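You operate a simulated robot arm through the tools that you are given. There is no shell and no other tool. Be economical: measure what you need, move in short steps, check, and stop when the job is done.

You run a simulated robot arm. Do the job below in one go: nothing can be reset, and whatever is moved stays where it is left.

TASK
Stow the loose pack in the green tote, lid it, label it to match.
Fine: the lid comes off on to the mat and is pressed home again; the block with the pack's word is pressed on to the lid's pad.

Only the result counts: the job must be done as asked and must still hold three seconds after the hand-in. Knocking over, shifting, dropping, spilling or breaking anything else fails it. Lids that push on must go on centred and level and be pressed home; caps that screw on are set level and turned clockwise until they are tight.

THE ROBOT
A 7-joint arm with a two-finger parallel gripper, fixed in place. Base frame: the origin is at the foot of the arm, x ahead of it, y to its left, z up; the work surface is at about z = 784. Units: mm, rad, N and s.
With the tool pointing down near the work surface it reaches from about 320 to 740 mm from the base axis. Its first joint turns from -2.007 to 2.007 rad. Payload 3.91 kg.
The TCP is the grasp point between the finger pads, 30 mm short of the fingertips. In the tool frame z runs along the fingers and y along their closing line. Largest opening 110 mm; finger width 20, thickness 10; the body of the gripper, 48 by 112 mm, starts 55 mm behind the TCP.
Orientation is told as [roll, pitch, yaw] about the base's x, y, z axes, in that order, counted from this pose: with the fingers straight down and closing along the base's y, the tool's x points along the base's -x, its y along +y and its z along -z.

THE INTERFACE
- The arm moves only by the tool play_rows. Its argument "series" is a list of rows, each a list of 7 numbers: the turn, a rotation vector about the tool's x, y, z in units of 120 degrees (1.0 is 120 degrees), then the shift along the tool's x, y, z in units of 400 mm (1.0 is 400 mm), then the closure, from 0 (fully open) to 1 (shut). In form: [[wx, wy, wz, x, y, z, claw], ...]. A call has 1 to 8 rows; each row is the pose to reach, as a shift and turn from the pose commanded when the call began, along the tool's axes at that moment. A call with a number of a shift or a turn outside -1 to 1 is refused whole. Each row takes 0.2 s and may step no farther than 50 mm and 0.15 rad from the row before; otherwise, or with a gripper value out of range, the whole call is refused. A pose out of reach is approached as far as the arm can. The call stops where the force on the tool passes 40 N (or 10 N more than at its start, if that is more) or the arm is blocked; 0.2 s more then pass. Each finger travels about 108 mm/s and halts on what it meets, pressing with about 24 N; the grip force reading is that of the motor and also rises with nothing between the fingers. The clock runs only during rows and for 0.2 s after the last one: add rows that repeat a pose to give the fingers time. It gives the time, the measured TCP pose, the force on the tool (base axes), the opening and the grip force at its end, in the units of the frame above (readings bear some noise).
- Cameras (640 x 400 px; columns grow to the right, rows downward): "scene" is fixed at [49.1, -501.9, 1515.5]; the picture's right is [0.38, -0.93, 0.00], its down [-0.81, -0.33, -0.49] and it looks along [0.45, 0.19, -0.87] (base axes); focal length 214 px, centre (320, 200). "wrist" rides on the gripper at [72, 17, -103] in the tool frame; the picture's right is [-0.23, 0.97, 0.00], its down [-0.76, -0.18, -0.62] and it looks along [-0.61, -0.14, 0.78] (tool axes); focal length 222 px, centre (320, 200). There is no depth. A picture from a camera that has moved, and an enlarged one, comes with that camera's place and axes in the base frame and with its lens.
- get_image(camera): a new picture of that camera. It takes no simulated time.
- raise_lower(by): slides the trunk up (or, below 0, down) by that many mm; the arm rides with it, the base frame stays. It gives what a move gives, with no picture.
- enlarge(camera, box): a new picture of the part [left, top, right, bottom] of that camera's present view, enlarged. It takes no simulated time.
- sign_off(): hands the job in; it is judged then, once.

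Go step by step. Nothing tells you positions but the pictures and the camera data: compare them with the known pose of the tool, close in by small moves and look again before you grip or let go. The budget is 120 turns and 68 pictures, counting those below and the enlarged ones. Unless the task says otherwise, let go and move clear before handing in, and close with one line.

The tools are called after "Request:" by a JSON object that holds its "method" and its "body". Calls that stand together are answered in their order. play_rows: Moves the arm, as the interface text tells. Its arguments: {"type":"object","properties":{"series":{"type":"array"}},"required":["series"]} The other tools are called the same way: raise_lower (by) slides the trunk up or down; get_image (camera) takes a picture; enlarge (camera, box) takes an enlarged picture of a part of a camera's view; sign_off () hands the job in.

At the start:

```text
t: 0.0
tool_pos: [581.2, -297.4, 1154.1]
tool_rot: [0.0, 0.0, 0.0]
force: [0.2, -0.4, 0.5]
width: 110.0
gripper_force: 0.0
trunk travel left (down, up): [-750.0, 240.0]
```

scene: 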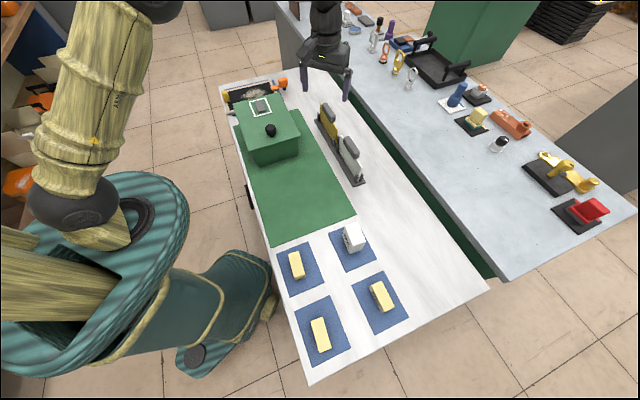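
wrist: 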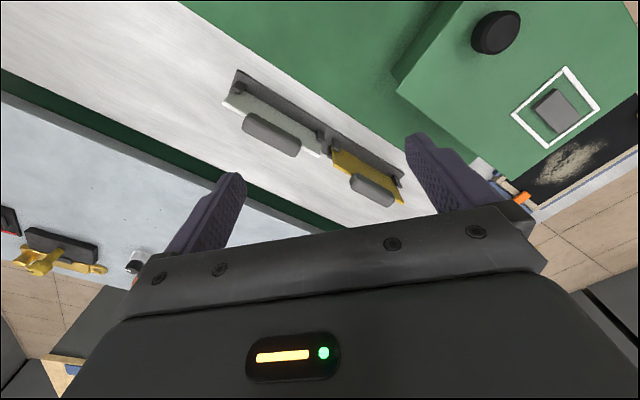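

I see a green tote with a knobbed lid and a framed pad, a green mat, four blue squares with blocks/packs, and a rack with two items. I'll look closer first.

Request:
{"method": "enlarge", "body": {"camera": "scene", "box": [260, 210, 420, 370]}}

Request:
{"method": "enlarge", "body": {"camera": "scene", "box": [215, 70, 375, 190]}}

Request:
{"method": "enlarge", "body": {"camera": "wrist", "box": [200, 0, 640, 230]}}

```text
2.50 times, centred on (340, 290) of scene
camera zoom: at [49.1, -501.9, 1515.5], right [0.38, -0.93, 0.0], down [-0.81, -0.33, -0.49], along [0.45, 0.19, -0.87], focal length 536 px, centre (270, -25)
```

zoom: 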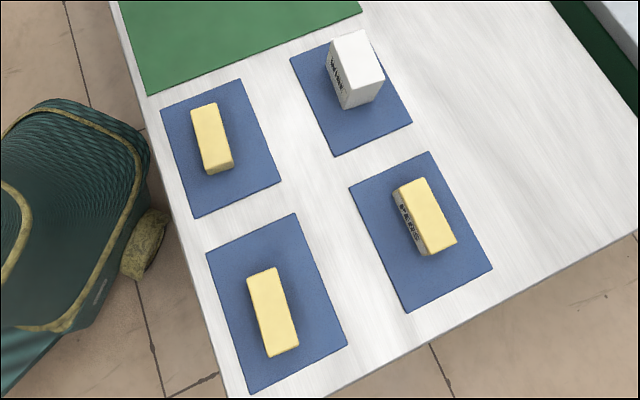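

```text
3.33 times, centred on (295, 130) of scene
camera zoom: at [49.1, -501.9, 1515.5], right [0.38, -0.93, 0.0], down [-0.81, -0.33, -0.49], along [0.45, 0.19, -0.87], focal length 715 px, centre (403, 433)
```

zoom: 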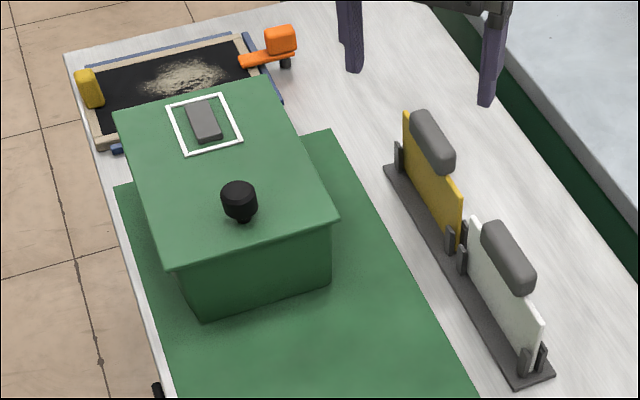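

```text
1.45 times, centred on (420, 115) of wrist
camera zoom: at [507.2, -280.4, 1259.6], right [0.23, 0.97, 0.0], down [0.76, -0.18, 0.62], along [0.61, -0.14, -0.78], focal length 323 px, centre (174, 324)
```

zoom: 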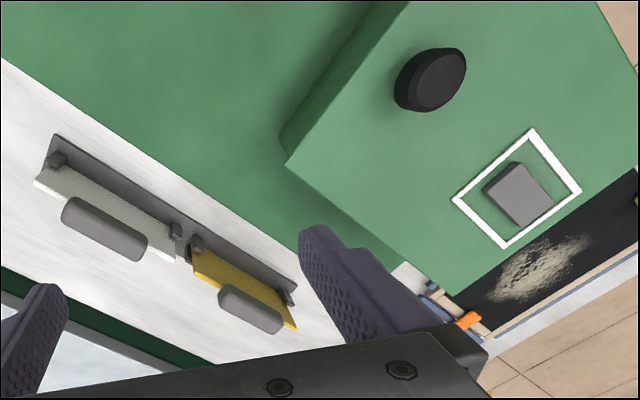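

The white pack and three yellow blocks carry words on their sides. I'll zoom in to read them.

Request:
{"method": "enlarge", "body": {"camera": "scene", "box": [332, 212, 380, 242]}}

Request:
{"method": "enlarge", "body": {"camera": "scene", "box": [350, 272, 414, 312]}}

Request:
{"method": "enlarge", "body": {"camera": "scene", "box": [276, 240, 324, 290]}}

```text
13.33 times, centred on (356, 227) of scene
camera zoom: at [49.1, -501.9, 1515.5], right [0.38, -0.93, 0.0], down [-0.81, -0.33, -0.49], along [0.45, 0.19, -0.87], focal length 2860 px, centre (-160, -160)
```

zoom: 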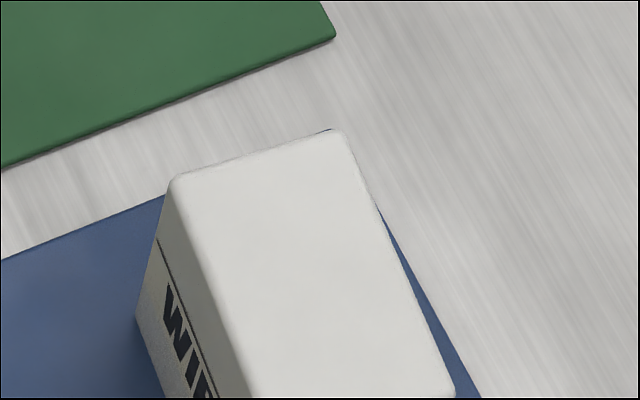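

```text
10.00 times, centred on (382, 292) of scene
camera zoom: at [49.1, -501.9, 1515.5], right [0.38, -0.93, 0.0], down [-0.81, -0.33, -0.49], along [0.45, 0.19, -0.87], focal length 2145 px, centre (-300, -720)
```

zoom: 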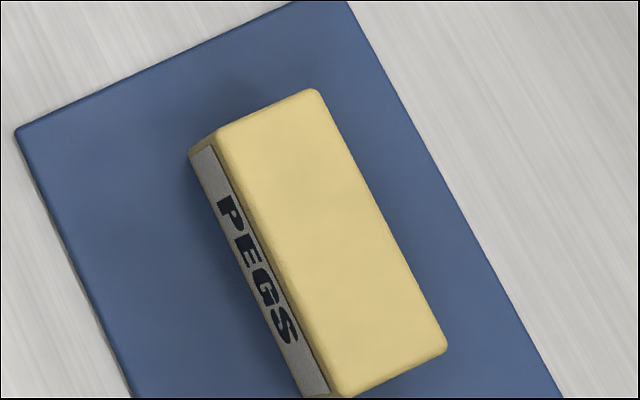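

```text
8.00 times, centred on (300, 265) of scene
camera zoom: at [49.1, -501.9, 1515.5], right [0.38, -0.93, 0.0], down [-0.81, -0.33, -0.49], along [0.45, 0.19, -0.87], focal length 1716 px, centre (480, -320)
```

zoom: 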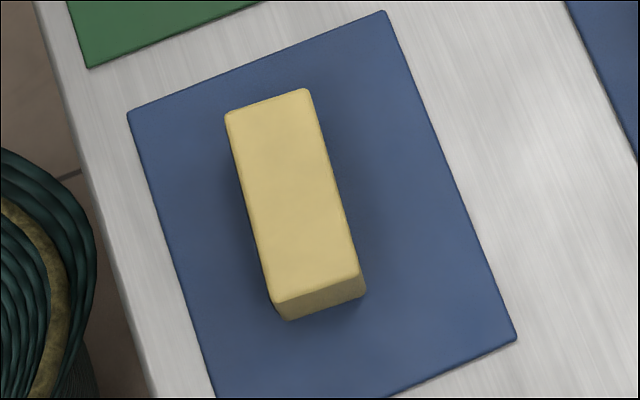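

Pack reads "WIP…". One yellow block reads PEGS. The table is turned about 44° to the base, so I'll move the wrist camera round to see the word faces.

Request:
{"method": "play_rows", "body": {"series": [[0, 0, 0.0469, 0.11, -0.0234, 0.0425, 0], [0, 0, 0.0938, 0.22, -0.0468, 0.085, 0], [0, 0, 0.1407, 0.33, -0.0702, 0.1275, 0], [0, 0, 0.1876, 0.44, -0.0936, 0.17, 0], [0, 0, 0.2345, 0.55, -0.117, 0.2125, 0], [0, 0, 0.2814, 0.66, -0.1404, 0.255, 0], [0, 0, 0.3283, 0.77, -0.1638, 0.2975, 0], [0, 0, 0.375, 0.88, -0.1872, 0.34, 0]]}}

Request:
{"method": "get_image", "body": {"camera": "wrist"}}

```text
t: 1.8
tool_pos: [228.4, -370.6, 1017.9]
tool_rot: [-0.002, -0.002, -0.788]
force: [0.1, -0.2, -0.8]
width: 110.0
gripper_force: 0.1
trunk travel left (down, up): [-750.0, 240.0]
```

```text
59 pictures are left
camera wrist: at [188.7, -307.7, 1122.9], right [0.85, 0.53, 0.0], down [0.41, -0.66, 0.62], along [0.33, -0.53, -0.78], focal length 222 px, centre (320, 200)
```

wrist: 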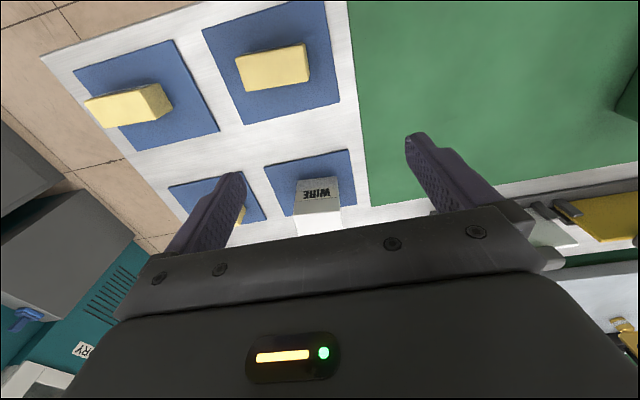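

The pack seems to read "WIRE". I'll confirm it, then back off to see the other two blocks' faces.

Request:
{"method": "enlarge", "body": {"camera": "wrist", "box": [240, 140, 400, 240]}}

Request:
{"method": "play_rows", "body": {"series": [[0, 0, 0, 0.11, 0, 0.04, 0], [0, 0, 0, 0.2, 0, 0.1, 0], [0, 0, 0, 0.25, -0.08, 0.15, 0], [0, 0, 0, 0.28, -0.16, 0.2, 0]]}}

Request:
{"method": "get_image", "body": {"camera": "wrist"}}

```text
4.00 times, centred on (320, 190) of wrist
camera zoom: at [188.7, -307.7, 1122.9], right [0.85, 0.53, 0.0], down [0.41, -0.66, 0.62], along [0.33, -0.53, -0.78], focal length 888 px, centre (320, 240)
```

zoom: 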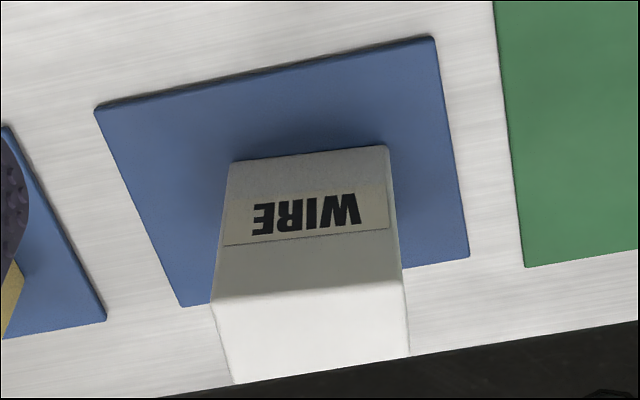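

```text
t: 2.8
tool_pos: [102.3, -336.7, 938.2]
tool_rot: [0.0, -0.002, -0.786]
force: [-0.2, -0.5, -0.2]
width: 110.0
gripper_force: 0.1
trunk travel left (down, up): [-750.0, 240.0]
```

```text
57 pictures are left
camera wrist: at [62.2, -273.4, 1042.7], right [0.85, 0.53, 0.0], down [0.41, -0.66, 0.62], along [0.33, -0.53, -0.78], focal length 222 px, centre (320, 200)
```

wrist: 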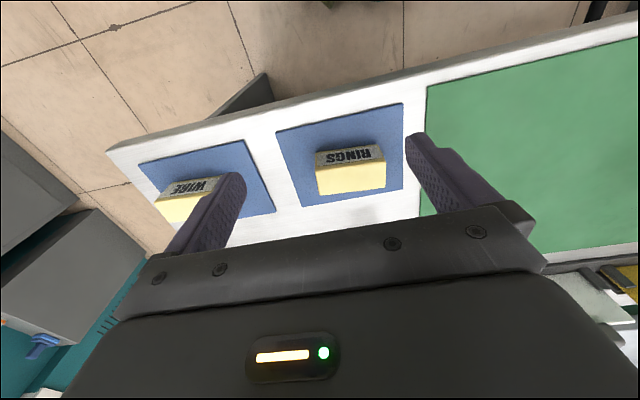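

The third block (lower-left in the scene, near (15,-512)) says WIRE: that matches the pack. Next I go up and over to look at the tote and lid (lid centre estimated (633,-10), knob (558,-91)).

Request:
{"method": "play_rows", "body": {"series": [[0, 0, 0, -0.015, 0.1125, -0.035, 0], [0, 0, 0, -0.03, 0.225, -0.07, 0], [0, 0, 0, -0.045, 0.3375, -0.105, 0], [0, 0, 0, -0.06, 0.45, -0.14, 0], [0, 0, 0, -0.075, 0.5625, -0.175, 0], [0, 0, 0, -0.09, 0.675, -0.21, 0], [0, 0, 0, -0.105, 0.7875, -0.245, 0], [0, 0, 0, -0.12, 0.9, -0.28, 0]]}}

Request:
{"method": "play_rows", "body": {"series": [[0, 0, 0, -0.01, 0.1, 0, 0], [0, 0, 0, -0.02, 0.2, 0, 0], [0, 0, 0, -0.04, 0.3, 0, 0]]}}

Request:
{"method": "get_image", "body": {"camera": "wrist"}}

```text
t: 4.6
tool_pos: [391.4, -114.6, 1051.8]
tool_rot: [-0.001, 0.001, -0.786]
force: [-0.9, 0.0, 0.2]
width: 110.1
gripper_force: 0.3
trunk travel left (down, up): [-750.0, 240.0]
```

```text
t: 5.4
tool_pos: [489.9, -41.1, 1047.2]
tool_rot: [-0.004, 0.0, -0.785]
force: [0.1, -0.2, -1.1]
width: 110.1
gripper_force: 0.0
trunk travel left (down, up): [-750.0, 240.0]
```

```text
56 pictures are left
camera wrist: at [449.8, 22.0, 1153.3], right [0.85, 0.53, 0.0], down [0.41, -0.66, 0.62], along [0.33, -0.53, -0.78], focal length 222 px, centre (320, 200)
```

wrist: 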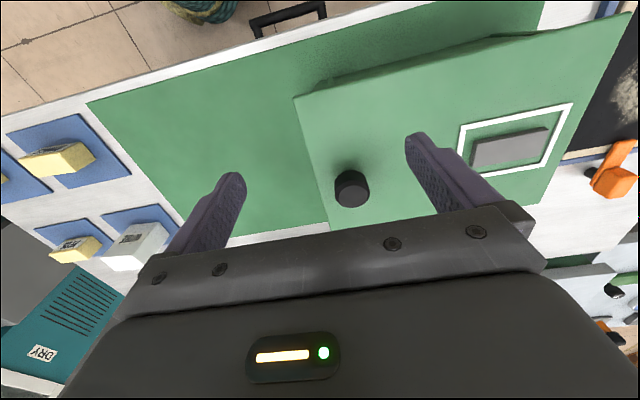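

Lid top is at z≈907, knob about (559,-90) with its top near 948. I'll zoom on the knob and pad.

Request:
{"method": "enlarge", "body": {"camera": "wrist", "box": [300, 140, 400, 210]}}

Request:
{"method": "enlarge", "body": {"camera": "wrist", "box": [440, 90, 590, 190]}}

Request:
{"method": "enlarge", "body": {"camera": "scene", "box": [235, 85, 315, 170]}}

```text
5.71 times, centred on (350, 175) of wrist
camera zoom: at [449.8, 22.0, 1153.3], right [0.85, 0.53, 0.0], down [0.41, -0.66, 0.62], along [0.33, -0.53, -0.78], focal length 1269 px, centre (149, 343)
```

zoom: 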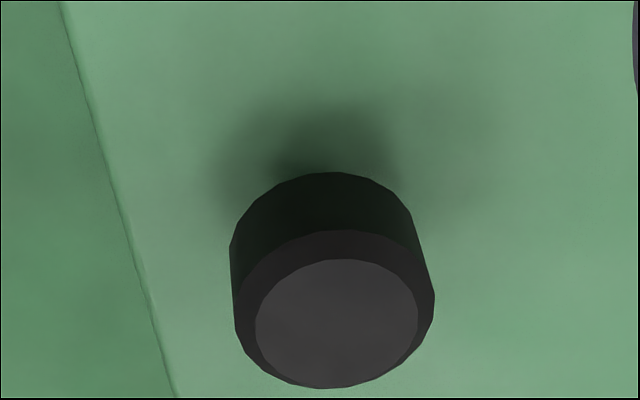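

```text
4.00 times, centred on (515, 140) of wrist
camera zoom: at [449.8, 22.0, 1153.3], right [0.85, 0.53, 0.0], down [0.41, -0.66, 0.62], along [0.33, -0.53, -0.78], focal length 888 px, centre (-460, 440)
```

zoom: 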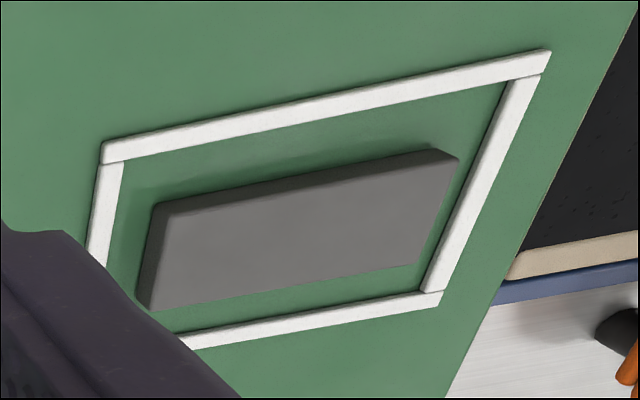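

```text
4.71 times, centred on (275, 128) of scene
camera zoom: at [49.1, -501.9, 1515.5], right [0.38, -0.93, 0.0], down [-0.81, -0.33, -0.49], along [0.45, 0.19, -0.87], focal length 1009 px, centre (532, 541)
```

zoom: 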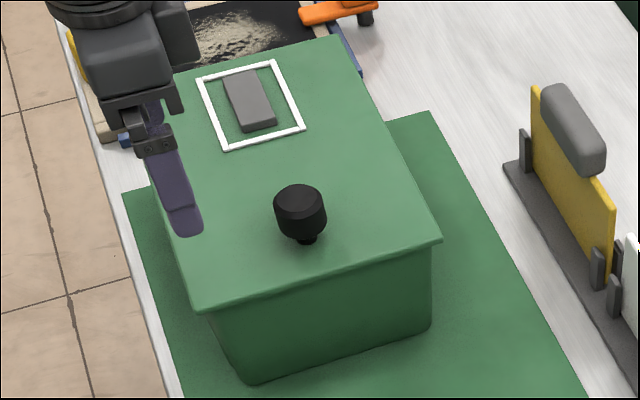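

Knob estimated at (561,-89), top ≈953. Moving above it and checking alignment.

Request:
{"method": "play_rows", "body": {"series": [[0, 0, 0, -0.105, 0.02, 0.04, 0], [0, 0, 0, -0.21, 0.04, 0.1, 0], [0, 0, 0, -0.21, 0.04, 0.11, 0]]}}

Request:
{"method": "get_image", "body": {"camera": "wrist"}}

Request:
{"method": "enlarge", "body": {"camera": "scene", "box": [235, 75, 335, 170]}}

```text
t: 6.2
tool_pos: [558.9, -90.9, 1005.9]
tool_rot: [0.001, -0.001, -0.786]
force: [0.7, -0.4, 0.8]
width: 110.0
gripper_force: 0.0
trunk travel left (down, up): [-750.0, 240.0]
```

```text
52 pictures are left
camera wrist: at [518.7, -27.9, 1112.4], right [0.85, 0.53, 0.0], down [0.41, -0.66, 0.62], along [0.33, -0.53, -0.78], focal length 222 px, centre (320, 200)
```

wrist: 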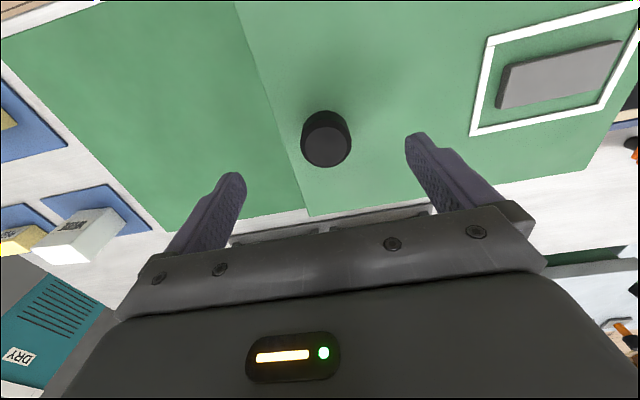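

```text
4.21 times, centred on (285, 122) of scene
camera zoom: at [49.1, -501.9, 1515.5], right [0.38, -0.93, 0.0], down [-0.81, -0.33, -0.49], along [0.45, 0.19, -0.87], focal length 903 px, centre (467, 526)
```

zoom: 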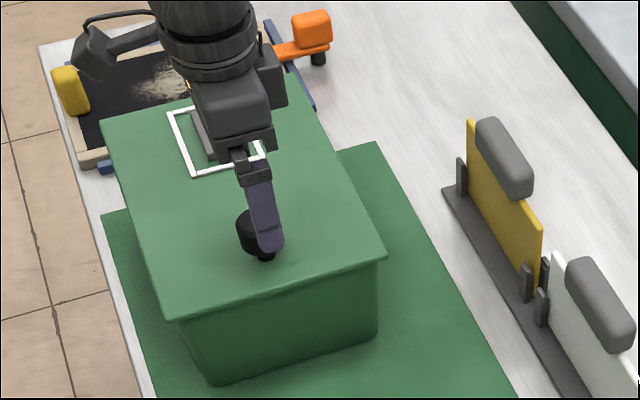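

Knob is centred within ~4 mm. I correct, descend to z≈944, and close.

Request:
{"method": "play_rows", "body": {"series": [[0, 0, 0, 0, 0.008, 0.07, 0], [0, 0, 0, 0, 0.008, 0.13, 0], [0, 0, 0, 0, 0.008, 0.154, 0], [0, 0, 0, 0, 0.008, 0.154, 0]]}}

Request:
{"method": "get_image", "body": {"camera": "wrist"}}

```text
t: 7.2
tool_pos: [561.0, -89.9, 944.1]
tool_rot: [0.0, 0.0, -0.786]
force: [0.4, 0.3, -0.4]
width: 110.0
gripper_force: 0.0
trunk travel left (down, up): [-750.0, 240.0]
```

```text
50 pictures are left
camera wrist: at [520.6, -26.8, 1049.5], right [0.85, 0.53, 0.0], down [0.41, -0.66, 0.62], along [0.33, -0.53, -0.78], focal length 222 px, centre (320, 200)
```

wrist: 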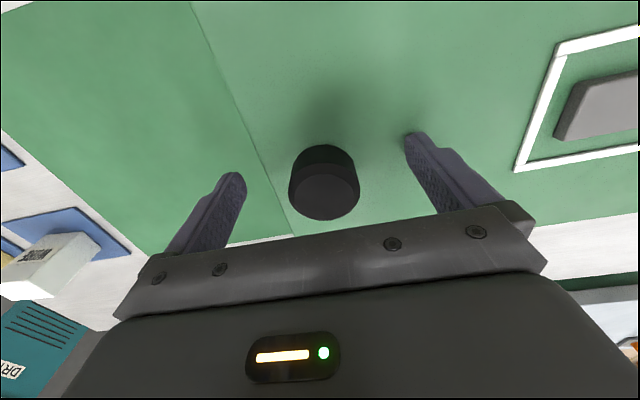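

Good; a small shift and close.

Request:
{"method": "play_rows", "body": {"series": [[0, 0, 0, 0.004, 0.006, 0, 0.3], [0, 0, 0, 0.004, 0.006, 0, 1], [0, 0, 0, 0.004, 0.006, 0, 1], [0, 0, 0, 0.004, 0.006, 0, 1], [0, 0, 0, 0.004, 0.006, 0, 1]]}}

```text
t: 8.4
tool_pos: [562.1, -86.6, 944.7]
tool_rot: [0.0, -0.001, -0.786]
force: [-0.9, -1.4, -0.3]
width: 39.4
gripper_force: 24.0
trunk travel left (down, up): [-750.0, 240.0]
```

Gripped at 39.4 mm. Lifting slowly.

Request:
{"method": "play_rows", "body": {"series": [[0, 0, 0, 0.004, 0.006, -0.01, 1], [0, 0, 0, 0.004, 0.006, -0.02, 1], [0, 0, 0, 0.004, 0.006, -0.03, 1], [0, 0, 0, 0.004, 0.006, -0.05, 1]]}}

Request:
{"method": "get_image", "body": {"camera": "scene"}}

```text
t: 9.4
tool_pos: [563.6, -85.4, 964.6]
tool_rot: [-0.001, 0.001, -0.784]
force: [0.2, 0.0, -1.8]
width: 39.5
gripper_force: 24.1
trunk travel left (down, up): [-750.0, 240.0]
```

```text
49 pictures are left
```

scene: 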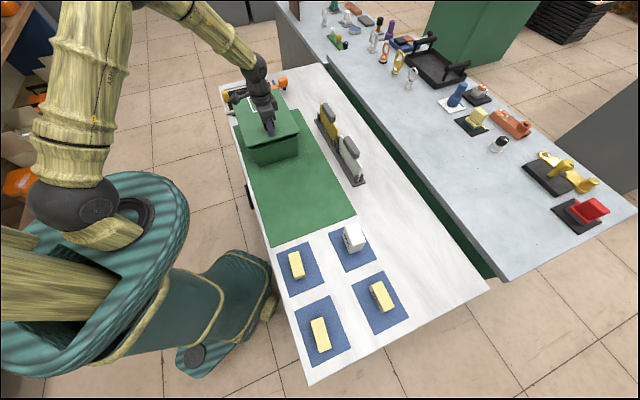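

Request:
{"method": "enlarge", "body": {"camera": "scene", "box": [225, 75, 325, 170]}}

```text
4.21 times, centred on (275, 122) of scene
camera zoom: at [49.1, -501.9, 1515.5], right [0.38, -0.93, 0.0], down [-0.81, -0.33, -0.49], along [0.45, 0.19, -0.87], focal length 903 px, centre (510, 526)
```

zoom: 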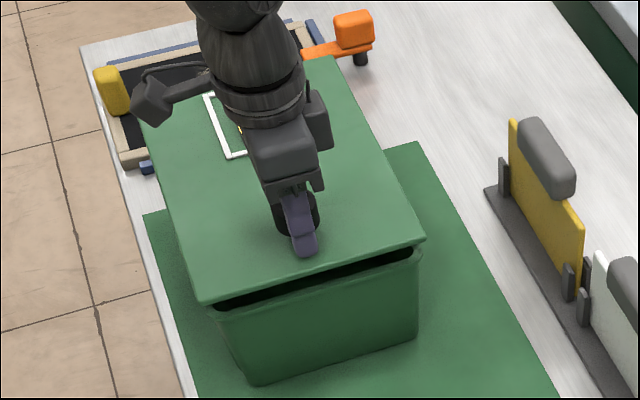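

The lid is free and level. Lifting higher, then carrying it down-table ~318 mm over the open mat.

Request:
{"method": "play_rows", "body": {"series": [[0, 0, 0, 0, 0, -0.07, 1], [0, 0, 0, 0, 0, -0.14, 1], [0, 0, 0, 0, 0, -0.2, 1]]}}

Request:
{"method": "play_rows", "body": {"series": [[0, 0, 0, -0.007, -0.1, 0, 1], [0, 0, 0, -0.014, -0.2, 0, 1], [0, 0, 0, -0.021, -0.3, 0, 1], [0, 0, 0, -0.028, -0.4, 0, 1], [0, 0, 0, -0.035, -0.5, 0, 1], [0, 0, 0, -0.042, -0.6, 0, 1], [0, 0, 0, -0.049, -0.7, 0, 1], [0, 0, 0, -0.056, -0.794, 0, 1]]}}

Request:
{"method": "get_image", "body": {"camera": "scene"}}

Request:
{"method": "get_image", "body": {"camera": "wrist"}}

```text
t: 10.2
tool_pos: [563.0, -83.7, 1045.7]
tool_rot: [0.001, 0.001, -0.786]
force: [0.0, 0.3, -2.8]
width: 39.3
gripper_force: 24.6
trunk travel left (down, up): [-750.0, 240.0]
```

```text
t: 12.0
tool_pos: [353.7, -321.0, 1046.0]
tool_rot: [0.0, 0.0, -0.782]
force: [0.1, -0.6, -2.0]
width: 39.5
gripper_force: 24.1
trunk travel left (down, up): [-750.0, 240.0]
```

```text
47 pictures are left
```

scene: 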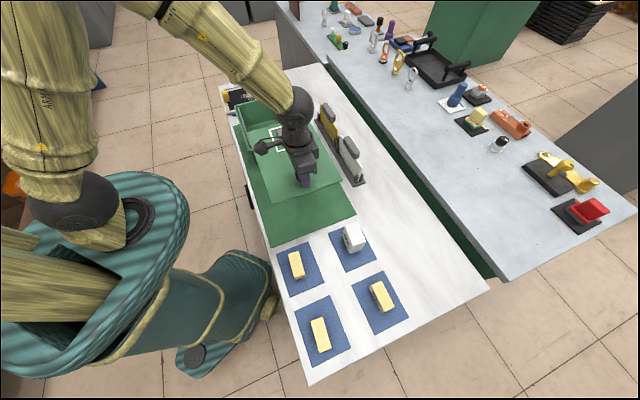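

```text
46 pictures are left
camera wrist: at [313.6, -259.5, 1151.3], right [0.85, 0.53, 0.0], down [0.41, -0.66, 0.62], along [0.33, -0.53, -0.78], focal length 222 px, centre (320, 200)
```

wrist: 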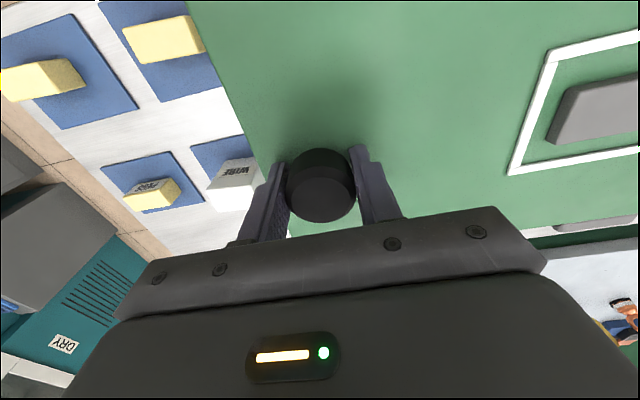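

Clearance to the tote is about 22 mm and the mat edge margin about 30 mm. Lowering to just above the mat.

Request:
{"method": "play_rows", "body": {"series": [[0, 0, 0, 0, -0.01, 0.1, 1], [0, 0, 0, 0, -0.01, 0.2, 1], [0, 0, 0, 0, -0.01, 0.3, 1], [0, 0, 0, 0, -0.01, 0.38, 1], [0, 0, 0, 0, -0.01, 0.42, 1]]}}

Request:
{"method": "enlarge", "body": {"camera": "scene", "box": [225, 90, 385, 250]}}

```text
t: 13.2
tool_pos: [349.1, -328.1, 876.1]
tool_rot: [0.0, -0.001, -0.782]
force: [-0.9, -0.3, -1.3]
width: 39.6
gripper_force: 24.2
trunk travel left (down, up): [-750.0, 240.0]
```

```text
2.50 times, centred on (305, 170) of scene
camera zoom: at [49.1, -501.9, 1515.5], right [0.38, -0.93, 0.0], down [-0.81, -0.33, -0.49], along [0.45, 0.19, -0.87], focal length 536 px, centre (358, 275)
```

zoom: 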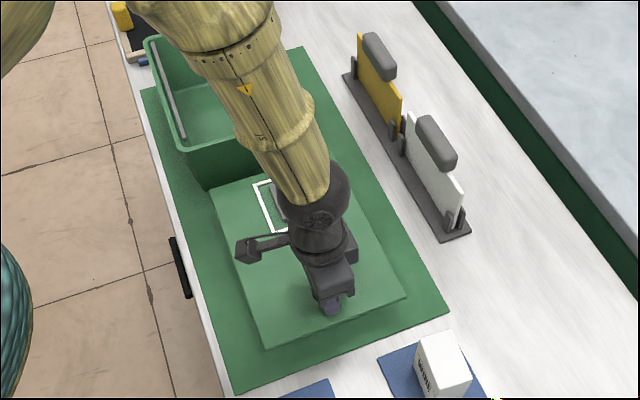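

Clear of everything. Lowering in small steps until contact.

Request:
{"method": "play_rows", "body": {"series": [[0, 0, 0, 0, 0, 0.015, 1], [0, 0, 0, 0, 0, 0.03, 1], [0, 0, 0, 0, 0, 0.04, 1], [0, 0, 0, 0, 0, 0.05, 1], [0, 0, 0, 0, 0, 0.06, 1], [0, 0, 0, 0, 0, 0.067, 1]]}}

```text
t: 14.6
tool_pos: [350.5, -327.8, 849.0]
tool_rot: [0.0, 0.001, -0.785]
force: [0.5, 0.8, -2.3]
width: 39.4
gripper_force: 23.6
trunk travel left (down, up): [-750.0, 240.0]
```

Request:
{"method": "play_rows", "body": {"series": [[0, 0, 0, 0, 0, 0.007, 1], [0, 0, 0, 0, 0, 0.014, 1], [0, 0, 0, 0, 0, 0.021, 1], [0, 0, 0, 0, 0, 0.028, 1], [0, 0, 0, 0, 0, 0.035, 1]]}}

Request:
{"method": "get_image", "body": {"camera": "wrist"}}

```text
t: 15.8
tool_pos: [350.8, -326.5, 836.4]
tool_rot: [0.0, -0.001, -0.786]
force: [-0.6, 0.1, -1.4]
width: 39.5
gripper_force: 23.8
trunk travel left (down, up): [-750.0, 240.0]
```

```text
44 pictures are left
camera wrist: at [310.5, -264.6, 941.3], right [0.85, 0.53, 0.0], down [0.41, -0.66, 0.62], along [0.33, -0.53, -0.78], focal length 222 px, centre (320, 200)
```

wrist: 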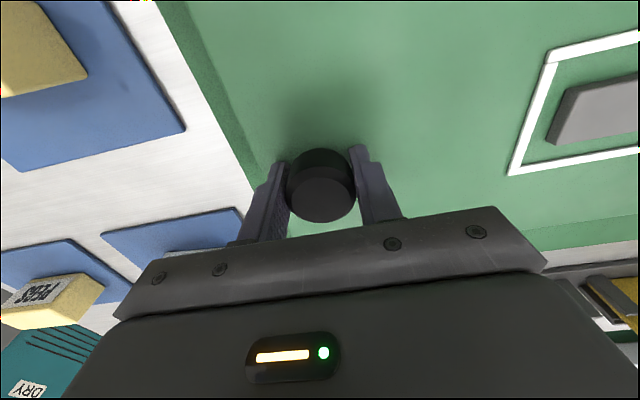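

Not down yet; continuing.

Request:
{"method": "play_rows", "body": {"series": [[0, 0, 0, 0, 0, 0.006, 1], [0, 0, 0, 0, 0, 0.012, 1], [0, 0, 0, 0, 0, 0.018, 1], [0, 0, 0, 0, 0, 0.024, 1], [0, 0, 0, 0, 0, 0.03, 1]]}}

```text
t: 17.0
tool_pos: [350.4, -328.0, 825.0]
tool_rot: [-0.001, -0.002, -0.787]
force: [0.1, -1.4, 5.3]
width: 39.7
gripper_force: 23.8
trunk travel left (down, up): [-750.0, 240.0]
```

Contact made (5 N). Releasing and rising.

Request:
{"method": "play_rows", "body": {"series": [[0, 0, 0, 0, 0, 0, 0.4], [0, 0, 0, 0, 0, 0, 0.0], [0, 0, 0, 0, 0, 0, 0], [0, 0, 0, 0, 0, -0.06, 0], [0, 0, 0, 0, 0, -0.18, 0], [0, 0, 0, 0, 0, -0.3, 0], [0, 0, 0, 0, 0, -0.42, 0], [0, 0, 0, 0, 0, -0.54, 0]]}}

Request:
{"method": "get_image", "body": {"camera": "wrist"}}

Request:
{"method": "get_image", "body": {"camera": "scene"}}

```text
t: 18.8
tool_pos: [350.8, -325.9, 1041.6]
tool_rot: [0.0, 0.0, -0.786]
force: [0.5, 0.1, -0.1]
width: 109.7
gripper_force: 0.2
trunk travel left (down, up): [-750.0, 240.0]
```

```text
43 pictures are left
camera wrist: at [310.0, -263.5, 1147.4], right [0.85, 0.53, 0.0], down [0.41, -0.66, 0.62], along [0.33, -0.53, -0.78], focal length 222 px, centre (320, 200)
```

wrist: 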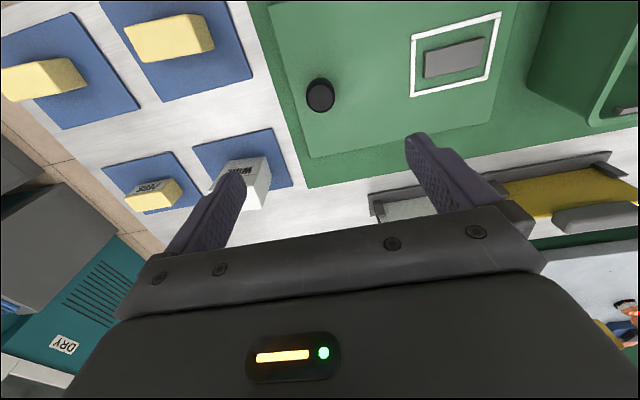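

```text
42 pictures are left
```

scene: 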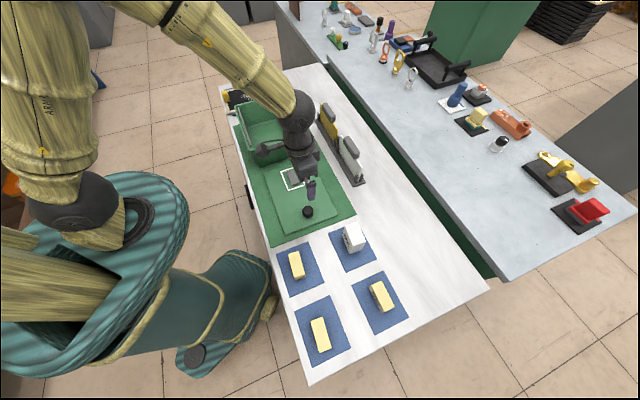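

The lid lies fully on the mat. The pack is about 71×40×95 mm, centred near (313,-511), top z≈882. Moving above it.

Request:
{"method": "play_rows", "body": {"series": [[0, 0, 0, -0.065, -0.098, 0.02, 0], [0, 0, 0, -0.13, -0.197, 0.04, 0], [0, 0, 0, -0.195, -0.296, 0.06, 0], [0, 0, 0, -0.26, -0.395, 0.08, 0]]}}

Request:
{"method": "get_image", "body": {"camera": "wrist"}}

Request:
{"method": "enlarge", "body": {"camera": "scene", "box": [300, 200, 400, 265]}}

```text
t: 19.8
tool_pos: [310.4, -513.7, 1009.9]
tool_rot: [0.0, 0.002, -0.786]
force: [0.0, -0.2, -0.5]
width: 109.8
gripper_force: 0.1
trunk travel left (down, up): [-750.0, 240.0]
```

```text
41 pictures are left
camera wrist: at [270.8, -449.7, 1114.8], right [0.85, 0.53, 0.0], down [0.41, -0.66, 0.62], along [0.33, -0.53, -0.78], focal length 222 px, centre (320, 200)
```

wrist: 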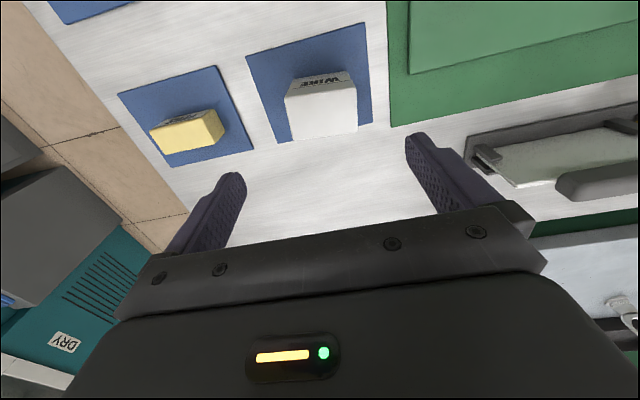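

```text
6.15 times, centred on (350, 232) of scene
camera zoom: at [49.1, -501.9, 1515.5], right [0.38, -0.93, 0.0], down [-0.81, -0.33, -0.49], along [0.45, 0.19, -0.87], focal length 1320 px, centre (135, 0)
```

zoom: 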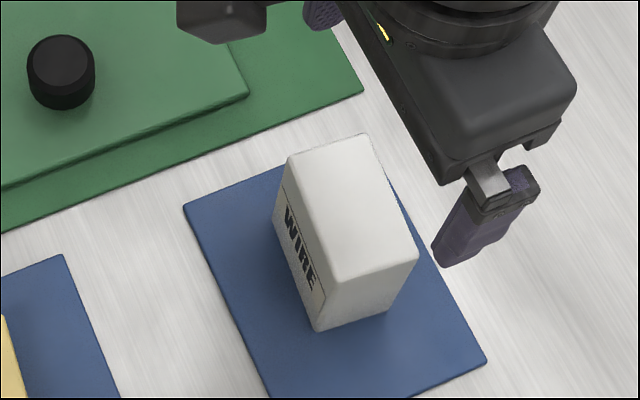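

Centred over the pack (310,-512) within a couple of mm, angle ≈44°. Descending to z≈856.

Request:
{"method": "play_rows", "body": {"series": [[0, 0, 0, 0, 0, 0.1, 0], [0, 0, 0, 0, 0, 0.2, 0], [0, 0, 0, 0, 0, 0.25, 0], [0, 0, 0, 0, 0, 0.25, 0]]}}

Request:
{"method": "enlarge", "body": {"camera": "scene", "box": [300, 190, 400, 265]}}

Request:
{"method": "get_image", "body": {"camera": "wrist"}}

```text
t: 20.8
tool_pos: [313.1, -511.8, 909.3]
tool_rot: [0.001, 0.0, -0.786]
force: [0.4, -0.2, -0.8]
width: 110.1
gripper_force: 0.1
trunk travel left (down, up): [-750.0, 240.0]
```

```text
5.33 times, centred on (350, 228) of scene
camera zoom: at [49.1, -501.9, 1515.5], right [0.38, -0.93, 0.0], down [-0.81, -0.33, -0.49], along [0.45, 0.19, -0.87], focal length 1144 px, centre (160, 53)
```

zoom: 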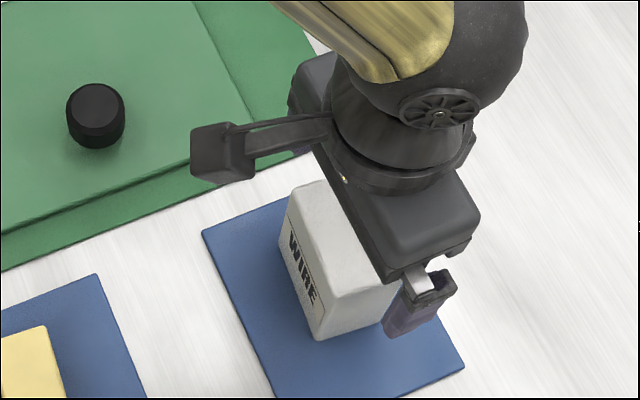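

```text
38 pictures are left
camera wrist: at [272.5, -449.2, 1014.5], right [0.85, 0.53, 0.0], down [0.41, -0.66, 0.62], along [0.33, -0.53, -0.78], focal length 222 px, centre (320, 200)
```

wrist: 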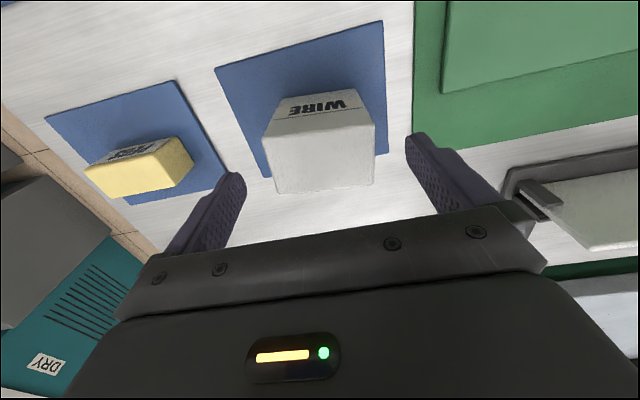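

Aligned. Descend and close.

Request:
{"method": "play_rows", "body": {"series": [[0, 0, 0, 0, 0, 0.07, 0], [0, 0, 0, 0, 0, 0.135, 0], [0, 0, 0, 0, 0, 0.135, 0.4], [0, 0, 0, 0, 0, 0.135, 1], [0, 0, 0, 0, 0, 0.135, 1], [0, 0, 0, 0, 0, 0.135, 1]]}}

```text
t: 22.2
tool_pos: [313.5, -512.9, 853.5]
tool_rot: [0.0, 0.0, -0.785]
force: [-1.2, -0.4, 0.1]
width: 73.9
gripper_force: 23.8
trunk travel left (down, up): [-750.0, 240.0]
```

Pack held (73.9 mm). Lifting and carrying toward the tote.

Request:
{"method": "play_rows", "body": {"series": [[0, 0, 0, 0, 0, -0.1, 1], [0, 0, 0, 0, 0, -0.2, 1], [0, 0, 0, 0, 0, -0.31, 1], [0, 0, 0, 0, 0, -0.42, 1], [0, 0, 0, 0, 0, -0.53, 1]]}}

Request:
{"method": "play_rows", "body": {"series": [[0, 0, 0, 0.03, 0.11, 0, 1], [0, 0, 0, 0.06, 0.22, 0, 1], [0, 0, 0, 0.09, 0.33, 0, 1], [0, 0, 0, 0.12, 0.44, 0, 1], [0, 0, 0, 0.15, 0.55, 0, 1], [0, 0, 0, 0.18, 0.66, 0, 1], [0, 0, 0, 0.21, 0.77, 0, 1], [0, 0, 0, 0.24, 0.88, 0, 1]]}}

Request:
{"method": "get_image", "body": {"camera": "wrist"}}

Request:
{"method": "enlarge", "body": {"camera": "scene", "box": [215, 70, 375, 190]}}

```text
t: 23.4
tool_pos: [310.3, -510.4, 1066.9]
tool_rot: [0.0, 0.003, -0.786]
force: [-0.5, 0.3, -3.1]
width: 73.6
gripper_force: 24.5
trunk travel left (down, up): [-750.0, 240.0]
```

```text
t: 25.2
tool_pos: [493.0, -195.3, 1065.4]
tool_rot: [-0.002, -0.001, -0.784]
force: [0.0, 0.0, -1.9]
width: 73.7
gripper_force: 24.0
trunk travel left (down, up): [-750.0, 240.0]
```

```text
37 pictures are left
camera wrist: at [453.3, -131.9, 1170.5], right [0.85, 0.53, 0.0], down [0.41, -0.66, 0.62], along [0.33, -0.53, -0.78], focal length 222 px, centre (320, 200)
```

wrist: 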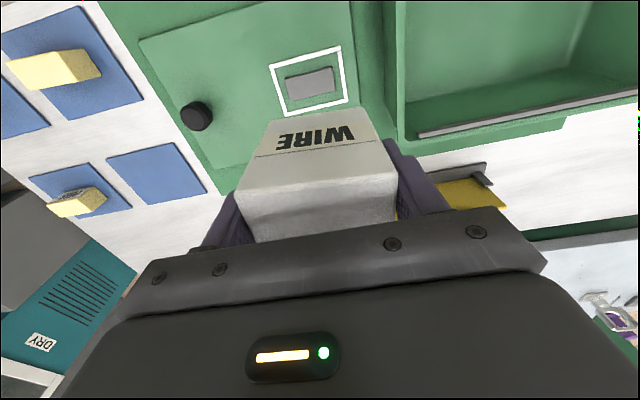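

```text
3.33 times, centred on (295, 130) of scene
camera zoom: at [49.1, -501.9, 1515.5], right [0.38, -0.93, 0.0], down [-0.81, -0.33, -0.49], along [0.45, 0.19, -0.87], focal length 715 px, centre (403, 433)
```

zoom: 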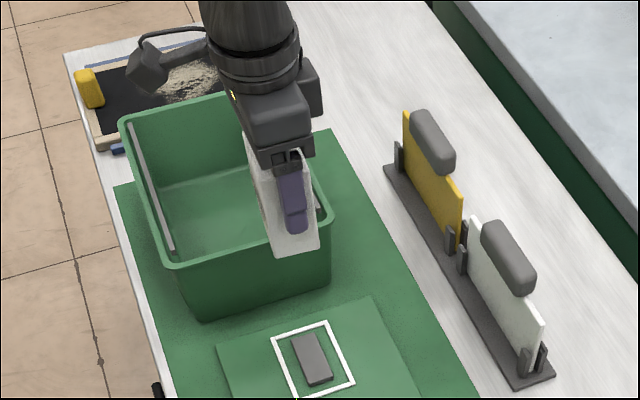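

The tote is empty with ledge strips on its long walls. Moving over its middle.

Request:
{"method": "play_rows", "body": {"series": [[0, 0, 0, 0.016, 0.1, 0, 1], [0, 0, 0, 0.032, 0.2, 0, 1], [0, 0, 0, 0.048, 0.3, 0, 1], [0, 0, 0, 0.064, 0.4, 0, 1], [0, 0, 0, 0.08, 0.5, 0, 1], [0, 0, 0, 0.08, 0.5, 0, 1]]}}

Request:
{"method": "get_image", "body": {"camera": "wrist"}}

Request:
{"method": "enlarge", "body": {"camera": "scene", "box": [215, 70, 335, 170]}}

```text
t: 26.6
tool_pos: [611.3, -30.5, 1063.5]
tool_rot: [0.0, 0.001, -0.786]
force: [-0.8, 0.6, -1.9]
width: 73.8
gripper_force: 24.1
trunk travel left (down, up): [-750.0, 240.0]
```

```text
35 pictures are left
camera wrist: at [570.3, 32.0, 1169.4], right [0.85, 0.53, 0.0], down [0.41, -0.66, 0.62], along [0.33, -0.53, -0.78], focal length 222 px, centre (320, 200)
```

wrist: 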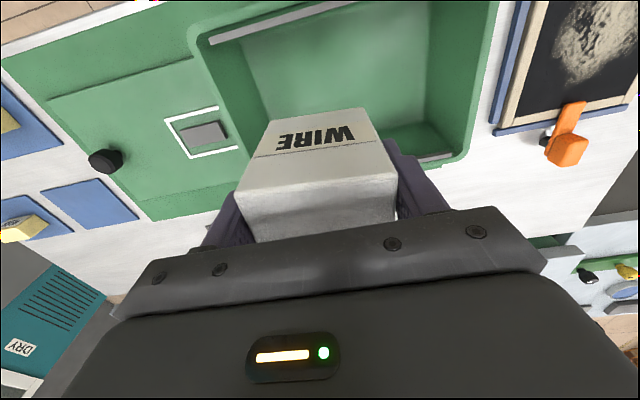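

```text
4.00 times, centred on (275, 120) of scene
camera zoom: at [49.1, -501.9, 1515.5], right [0.38, -0.93, 0.0], down [-0.81, -0.33, -0.49], along [0.45, 0.19, -0.87], focal length 858 px, centre (500, 520)
```

zoom: 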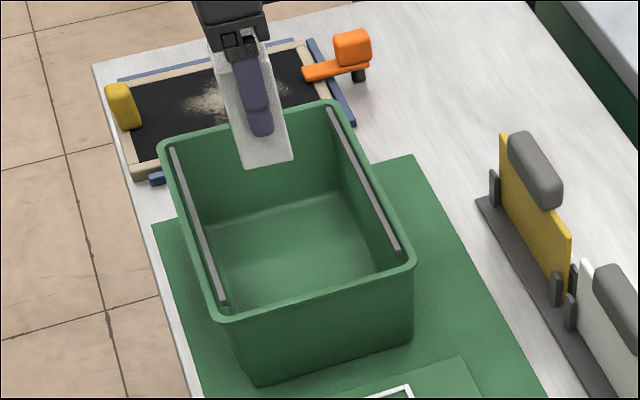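

Centred well in the tote (tote centre ≈(632,-12)). Lowering.

Request:
{"method": "play_rows", "body": {"series": [[0, 0, 0, 0, 0.02, 0.1, 1], [0, 0, 0, 0, 0.03, 0.2, 1], [0, 0, 0, 0, 0.03, 0.3, 1], [0, 0, 0, 0, 0.03, 0.4, 1], [0, 0, 0, 0, 0.03, 0.46, 1], [0, 0, 0, 0, 0.03, 0.48, 1]]}}

Request:
{"method": "play_rows", "body": {"series": [[0, 0, 0, 0, 0, 0.007, 1], [0, 0, 0, 0, 0, 0.014, 1], [0, 0, 0, 0, 0, 0.021, 1], [0, 0, 0, 0, 0, 0.028, 1]]}}

```text
t: 28.0
tool_pos: [620.7, -22.8, 873.8]
tool_rot: [0.0, 0.0, -0.786]
force: [0.3, 0.8, -1.9]
width: 73.6
gripper_force: 23.7
trunk travel left (down, up): [-750.0, 240.0]
```

```text
t: 29.0
tool_pos: [620.1, -22.7, 862.2]
tool_rot: [-0.003, -0.002, -0.784]
force: [-0.3, 0.2, -2.8]
width: 73.5
gripper_force: 23.9
trunk travel left (down, up): [-750.0, 240.0]
```

Request:
{"method": "play_rows", "body": {"series": [[0, 0, 0, 0, 0, 0.005, 1], [0, 0, 0, 0, 0, 0.01, 1], [0, 0, 0, 0, 0, 0.015, 1]]}}

```text
t: 29.8
tool_pos: [621.5, -22.4, 856.5]
tool_rot: [0.001, -0.002, -0.786]
force: [-0.4, 1.2, 5.3]
width: 73.4
gripper_force: 23.9
trunk travel left (down, up): [-750.0, 240.0]
```

Pack is on the tote floor. Releasing and rising.

Request:
{"method": "play_rows", "body": {"series": [[0, 0, 0, 0, 0, 0, 0.25], [0, 0, 0, 0, 0, 0, 0.15], [0, 0, 0, 0, 0, 0, 0.1], [0, 0, 0, 0, 0, -0.1, 0.1], [0, 0, 0, 0, 0, -0.2, 0.1], [0, 0, 0, 0, 0, -0.32, 0], [0, 0, 0, 0, 0, -0.44, 0]]}}

Request:
{"method": "get_image", "body": {"camera": "wrist"}}

Request:
{"method": "get_image", "body": {"camera": "scene"}}

```text
t: 31.4
tool_pos: [618.9, -20.9, 1033.3]
tool_rot: [0.0, 0.0, -0.786]
force: [0.4, 0.6, -0.1]
width: 110.1
gripper_force: 0.0
trunk travel left (down, up): [-750.0, 240.0]
```

```text
33 pictures are left
camera wrist: at [579.1, 41.6, 1138.4], right [0.85, 0.53, 0.0], down [0.41, -0.66, 0.62], along [0.33, -0.53, -0.78], focal length 222 px, centre (320, 200)
```

wrist: 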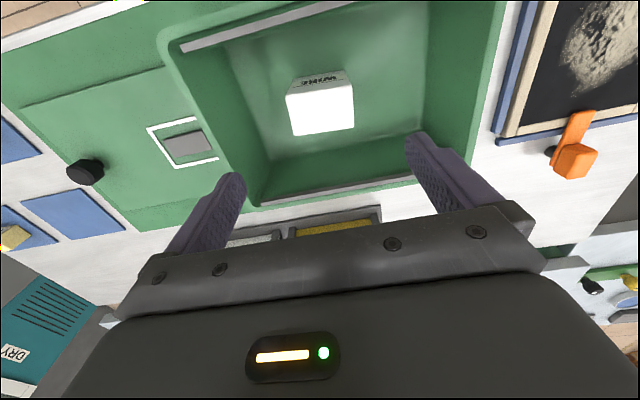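

```text
32 pictures are left
```

scene: 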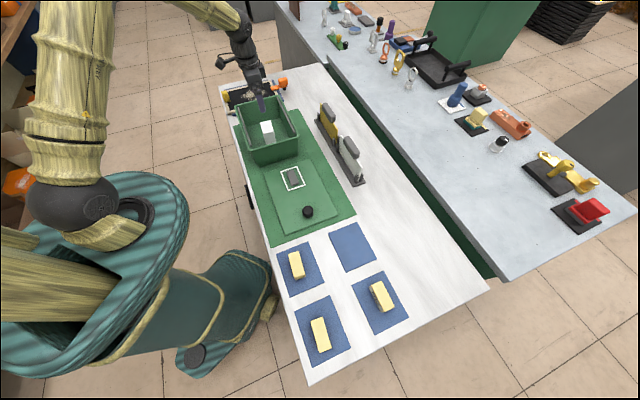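

The pack stands upright in the tote. Returning to the lid's knob at (350.5,-327.5).

Request:
{"method": "play_rows", "body": {"series": [[0, 0, 0, -0.009, -0.12, 0, 0], [0, 0, 0, -0.018, -0.24, 0, 0], [0, 0, 0, -0.027, -0.36, 0, 0], [0, 0, 0, -0.036, -0.48, 0, 0], [0, 0, 0, -0.045, -0.6, 0, 0], [0, 0, 0, -0.054, -0.72, 0, 0], [0, 0, 0, -0.06, -0.84, 0, 0], [0, 0, 0, -0.067, -0.96, 0, 0]]}}

Request:
{"method": "play_rows", "body": {"series": [[0, 0, 0, 0, -0.056, 0.1, 0], [0, 0, 0, 0, -0.056, 0.2, 0], [0, 0, 0, 0, -0.056, 0.3, 0], [0, 0, 0, 0, -0.056, 0.4, 0], [0, 0, 0, 0, -0.056, 0.4, 0]]}}

Request:
{"method": "get_image", "body": {"camera": "wrist"}}

```text
t: 33.2
tool_pos: [368.0, -315.4, 1035.3]
tool_rot: [0.001, 0.001, -0.787]
force: [0.3, 0.2, 0.4]
width: 109.9
gripper_force: 0.0
trunk travel left (down, up): [-750.0, 240.0]
```

```text
t: 34.4
tool_pos: [352.6, -329.7, 872.6]
tool_rot: [0.002, -0.001, -0.784]
force: [-0.9, -0.5, -0.5]
width: 109.9
gripper_force: 0.1
trunk travel left (down, up): [-750.0, 240.0]
```

```text
31 pictures are left
camera wrist: at [312.2, -265.9, 978.0], right [0.85, 0.53, 0.0], down [0.41, -0.66, 0.62], along [0.33, -0.53, -0.78], focal length 222 px, centre (320, 200)
```

wrist: 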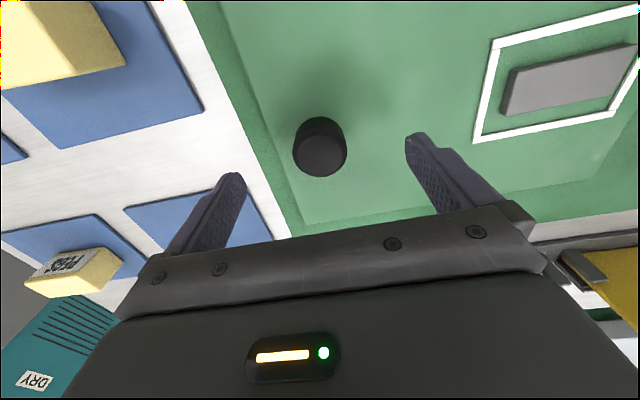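

Knob is between the fingers. Descend and grip.

Request:
{"method": "play_rows", "body": {"series": [[0, 0, 0, 0, -0.005, 0.07, 0], [0, 0, 0, 0, -0.005, 0.118, 0], [0, 0, 0, 0, -0.005, 0.118, 0.4], [0, 0, 0, 0, -0.005, 0.118, 1], [0, 0, 0, 0, -0.005, 0.118, 1], [0, 0, 0, 0, -0.005, 0.118, 1]]}}

Request:
{"method": "play_rows", "body": {"series": [[0, 0, 0, 0, 0, -0.05, 1], [0, 0, 0, 0, 0, -0.15, 1], [0, 0, 0, 0, 0, -0.25, 1], [0, 0, 0, 0, 0, -0.35, 1], [0, 0, 0, 0, 0, -0.45, 1], [0, 0, 0, 0, 0, -0.55, 1]]}}

Request:
{"method": "get_image", "body": {"camera": "wrist"}}

```text
t: 35.8
tool_pos: [349.7, -331.1, 825.6]
tool_rot: [-0.001, 0.0, -0.785]
force: [0.9, 0.8, -0.3]
width: 39.5
gripper_force: 23.8
trunk travel left (down, up): [-750.0, 240.0]
```

```text
t: 37.2
tool_pos: [348.9, -331.3, 1046.2]
tool_rot: [-0.001, 0.0, -0.784]
force: [0.2, 0.9, -1.7]
width: 39.7
gripper_force: 24.5
trunk travel left (down, up): [-750.0, 240.0]
```

```text
30 pictures are left
camera wrist: at [309.5, -268.1, 1151.9], right [0.85, 0.53, 0.0], down [0.41, -0.66, 0.62], along [0.33, -0.53, -0.78], focal length 222 px, centre (320, 200)
```

wrist: 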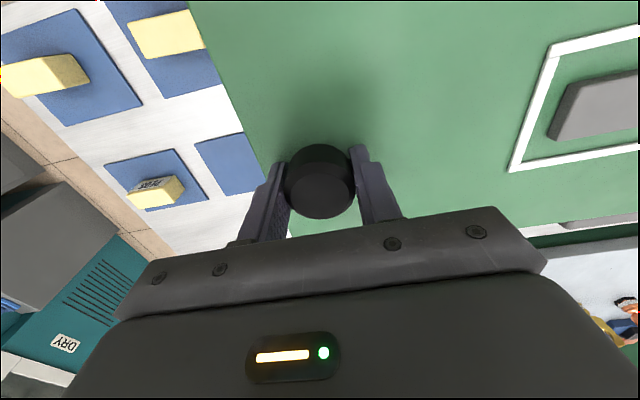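

Lid is held just like before. By dead reckoning, it needs tool +20.8 mm x, +321.6 mm y to return exactly over the tote.

Request:
{"method": "play_rows", "body": {"series": [[0, 0, 0, 0.0065, 0.1005, 0, 1], [0, 0, 0, 0.013, 0.201, 0, 1], [0, 0, 0, 0.0195, 0.3015, 0, 1], [0, 0, 0, 0.026, 0.402, 0, 1], [0, 0, 0, 0.0325, 0.5025, 0, 1], [0, 0, 0, 0.039, 0.603, 0, 1], [0, 0, 0, 0.0455, 0.7035, 0, 1], [0, 0, 0, 0.052, 0.804, 0, 1]]}}

Request:
{"method": "play_rows", "body": {"series": [[0, 0, 0, 0, 0, 0.08, 1], [0, 0, 0, 0, 0, 0.16, 1], [0, 0, 0, 0, 0, 0.2, 1], [0, 0, 0, 0, 0, 0.2, 1]]}}

Request:
{"method": "enlarge", "body": {"camera": "scene", "box": [215, 75, 325, 170]}}

Request:
{"method": "get_image", "body": {"camera": "wrist"}}

```text
t: 39.0
tool_pos: [567.4, -87.3, 1044.8]
tool_rot: [0.0, -0.002, -0.786]
force: [0.5, -0.7, -1.9]
width: 39.4
gripper_force: 24.6
trunk travel left (down, up): [-750.0, 240.0]
```

```text
t: 40.0
tool_pos: [564.2, -87.4, 963.7]
tool_rot: [0.0, 0.0, -0.785]
force: [0.2, 0.6, -1.6]
width: 39.5
gripper_force: 24.1
trunk travel left (down, up): [-750.0, 240.0]
```

```text
4.21 times, centred on (270, 122) of scene
camera zoom: at [49.1, -501.9, 1515.5], right [0.38, -0.93, 0.0], down [-0.81, -0.33, -0.49], along [0.45, 0.19, -0.87], focal length 903 px, centre (530, 526)
```

zoom: 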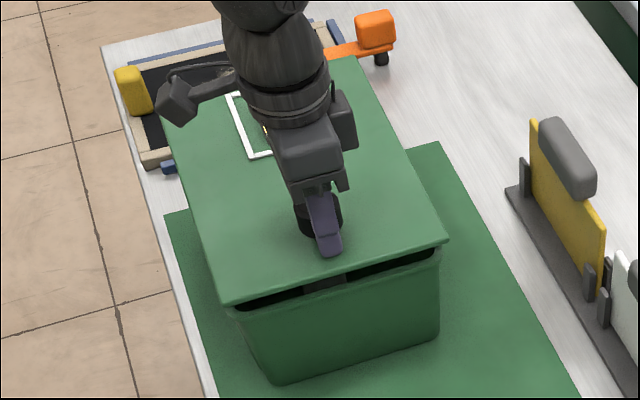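

```text
28 pictures are left
camera wrist: at [524.0, -23.6, 1069.6], right [0.85, 0.53, 0.0], down [0.41, -0.66, 0.62], along [0.33, -0.53, -0.78], focal length 222 px, centre (320, 200)
```

wrist: 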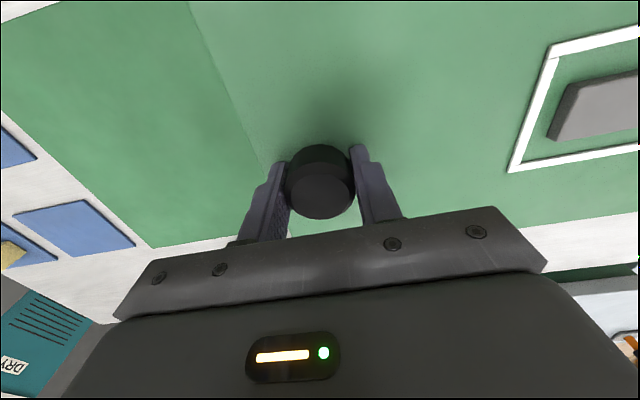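

Lid sits in the same relation to the tote as when removed. Lowering gently.

Request:
{"method": "play_rows", "body": {"series": [[0, 0, 0, 0, 0, 0.008, 1], [0, 0, 0, 0, 0, 0.016, 1], [0, 0, 0, 0, 0, 0.024, 1], [0, 0, 0, 0, 0, 0.032, 1], [0, 0, 0, 0, 0, 0.04, 1]]}}

```text
t: 41.2
tool_pos: [563.3, -87.9, 948.4]
tool_rot: [0.0, 0.0, -0.786]
force: [0.9, 0.5, 1.4]
width: 39.6
gripper_force: 24.1
trunk travel left (down, up): [-750.0, 240.0]
```

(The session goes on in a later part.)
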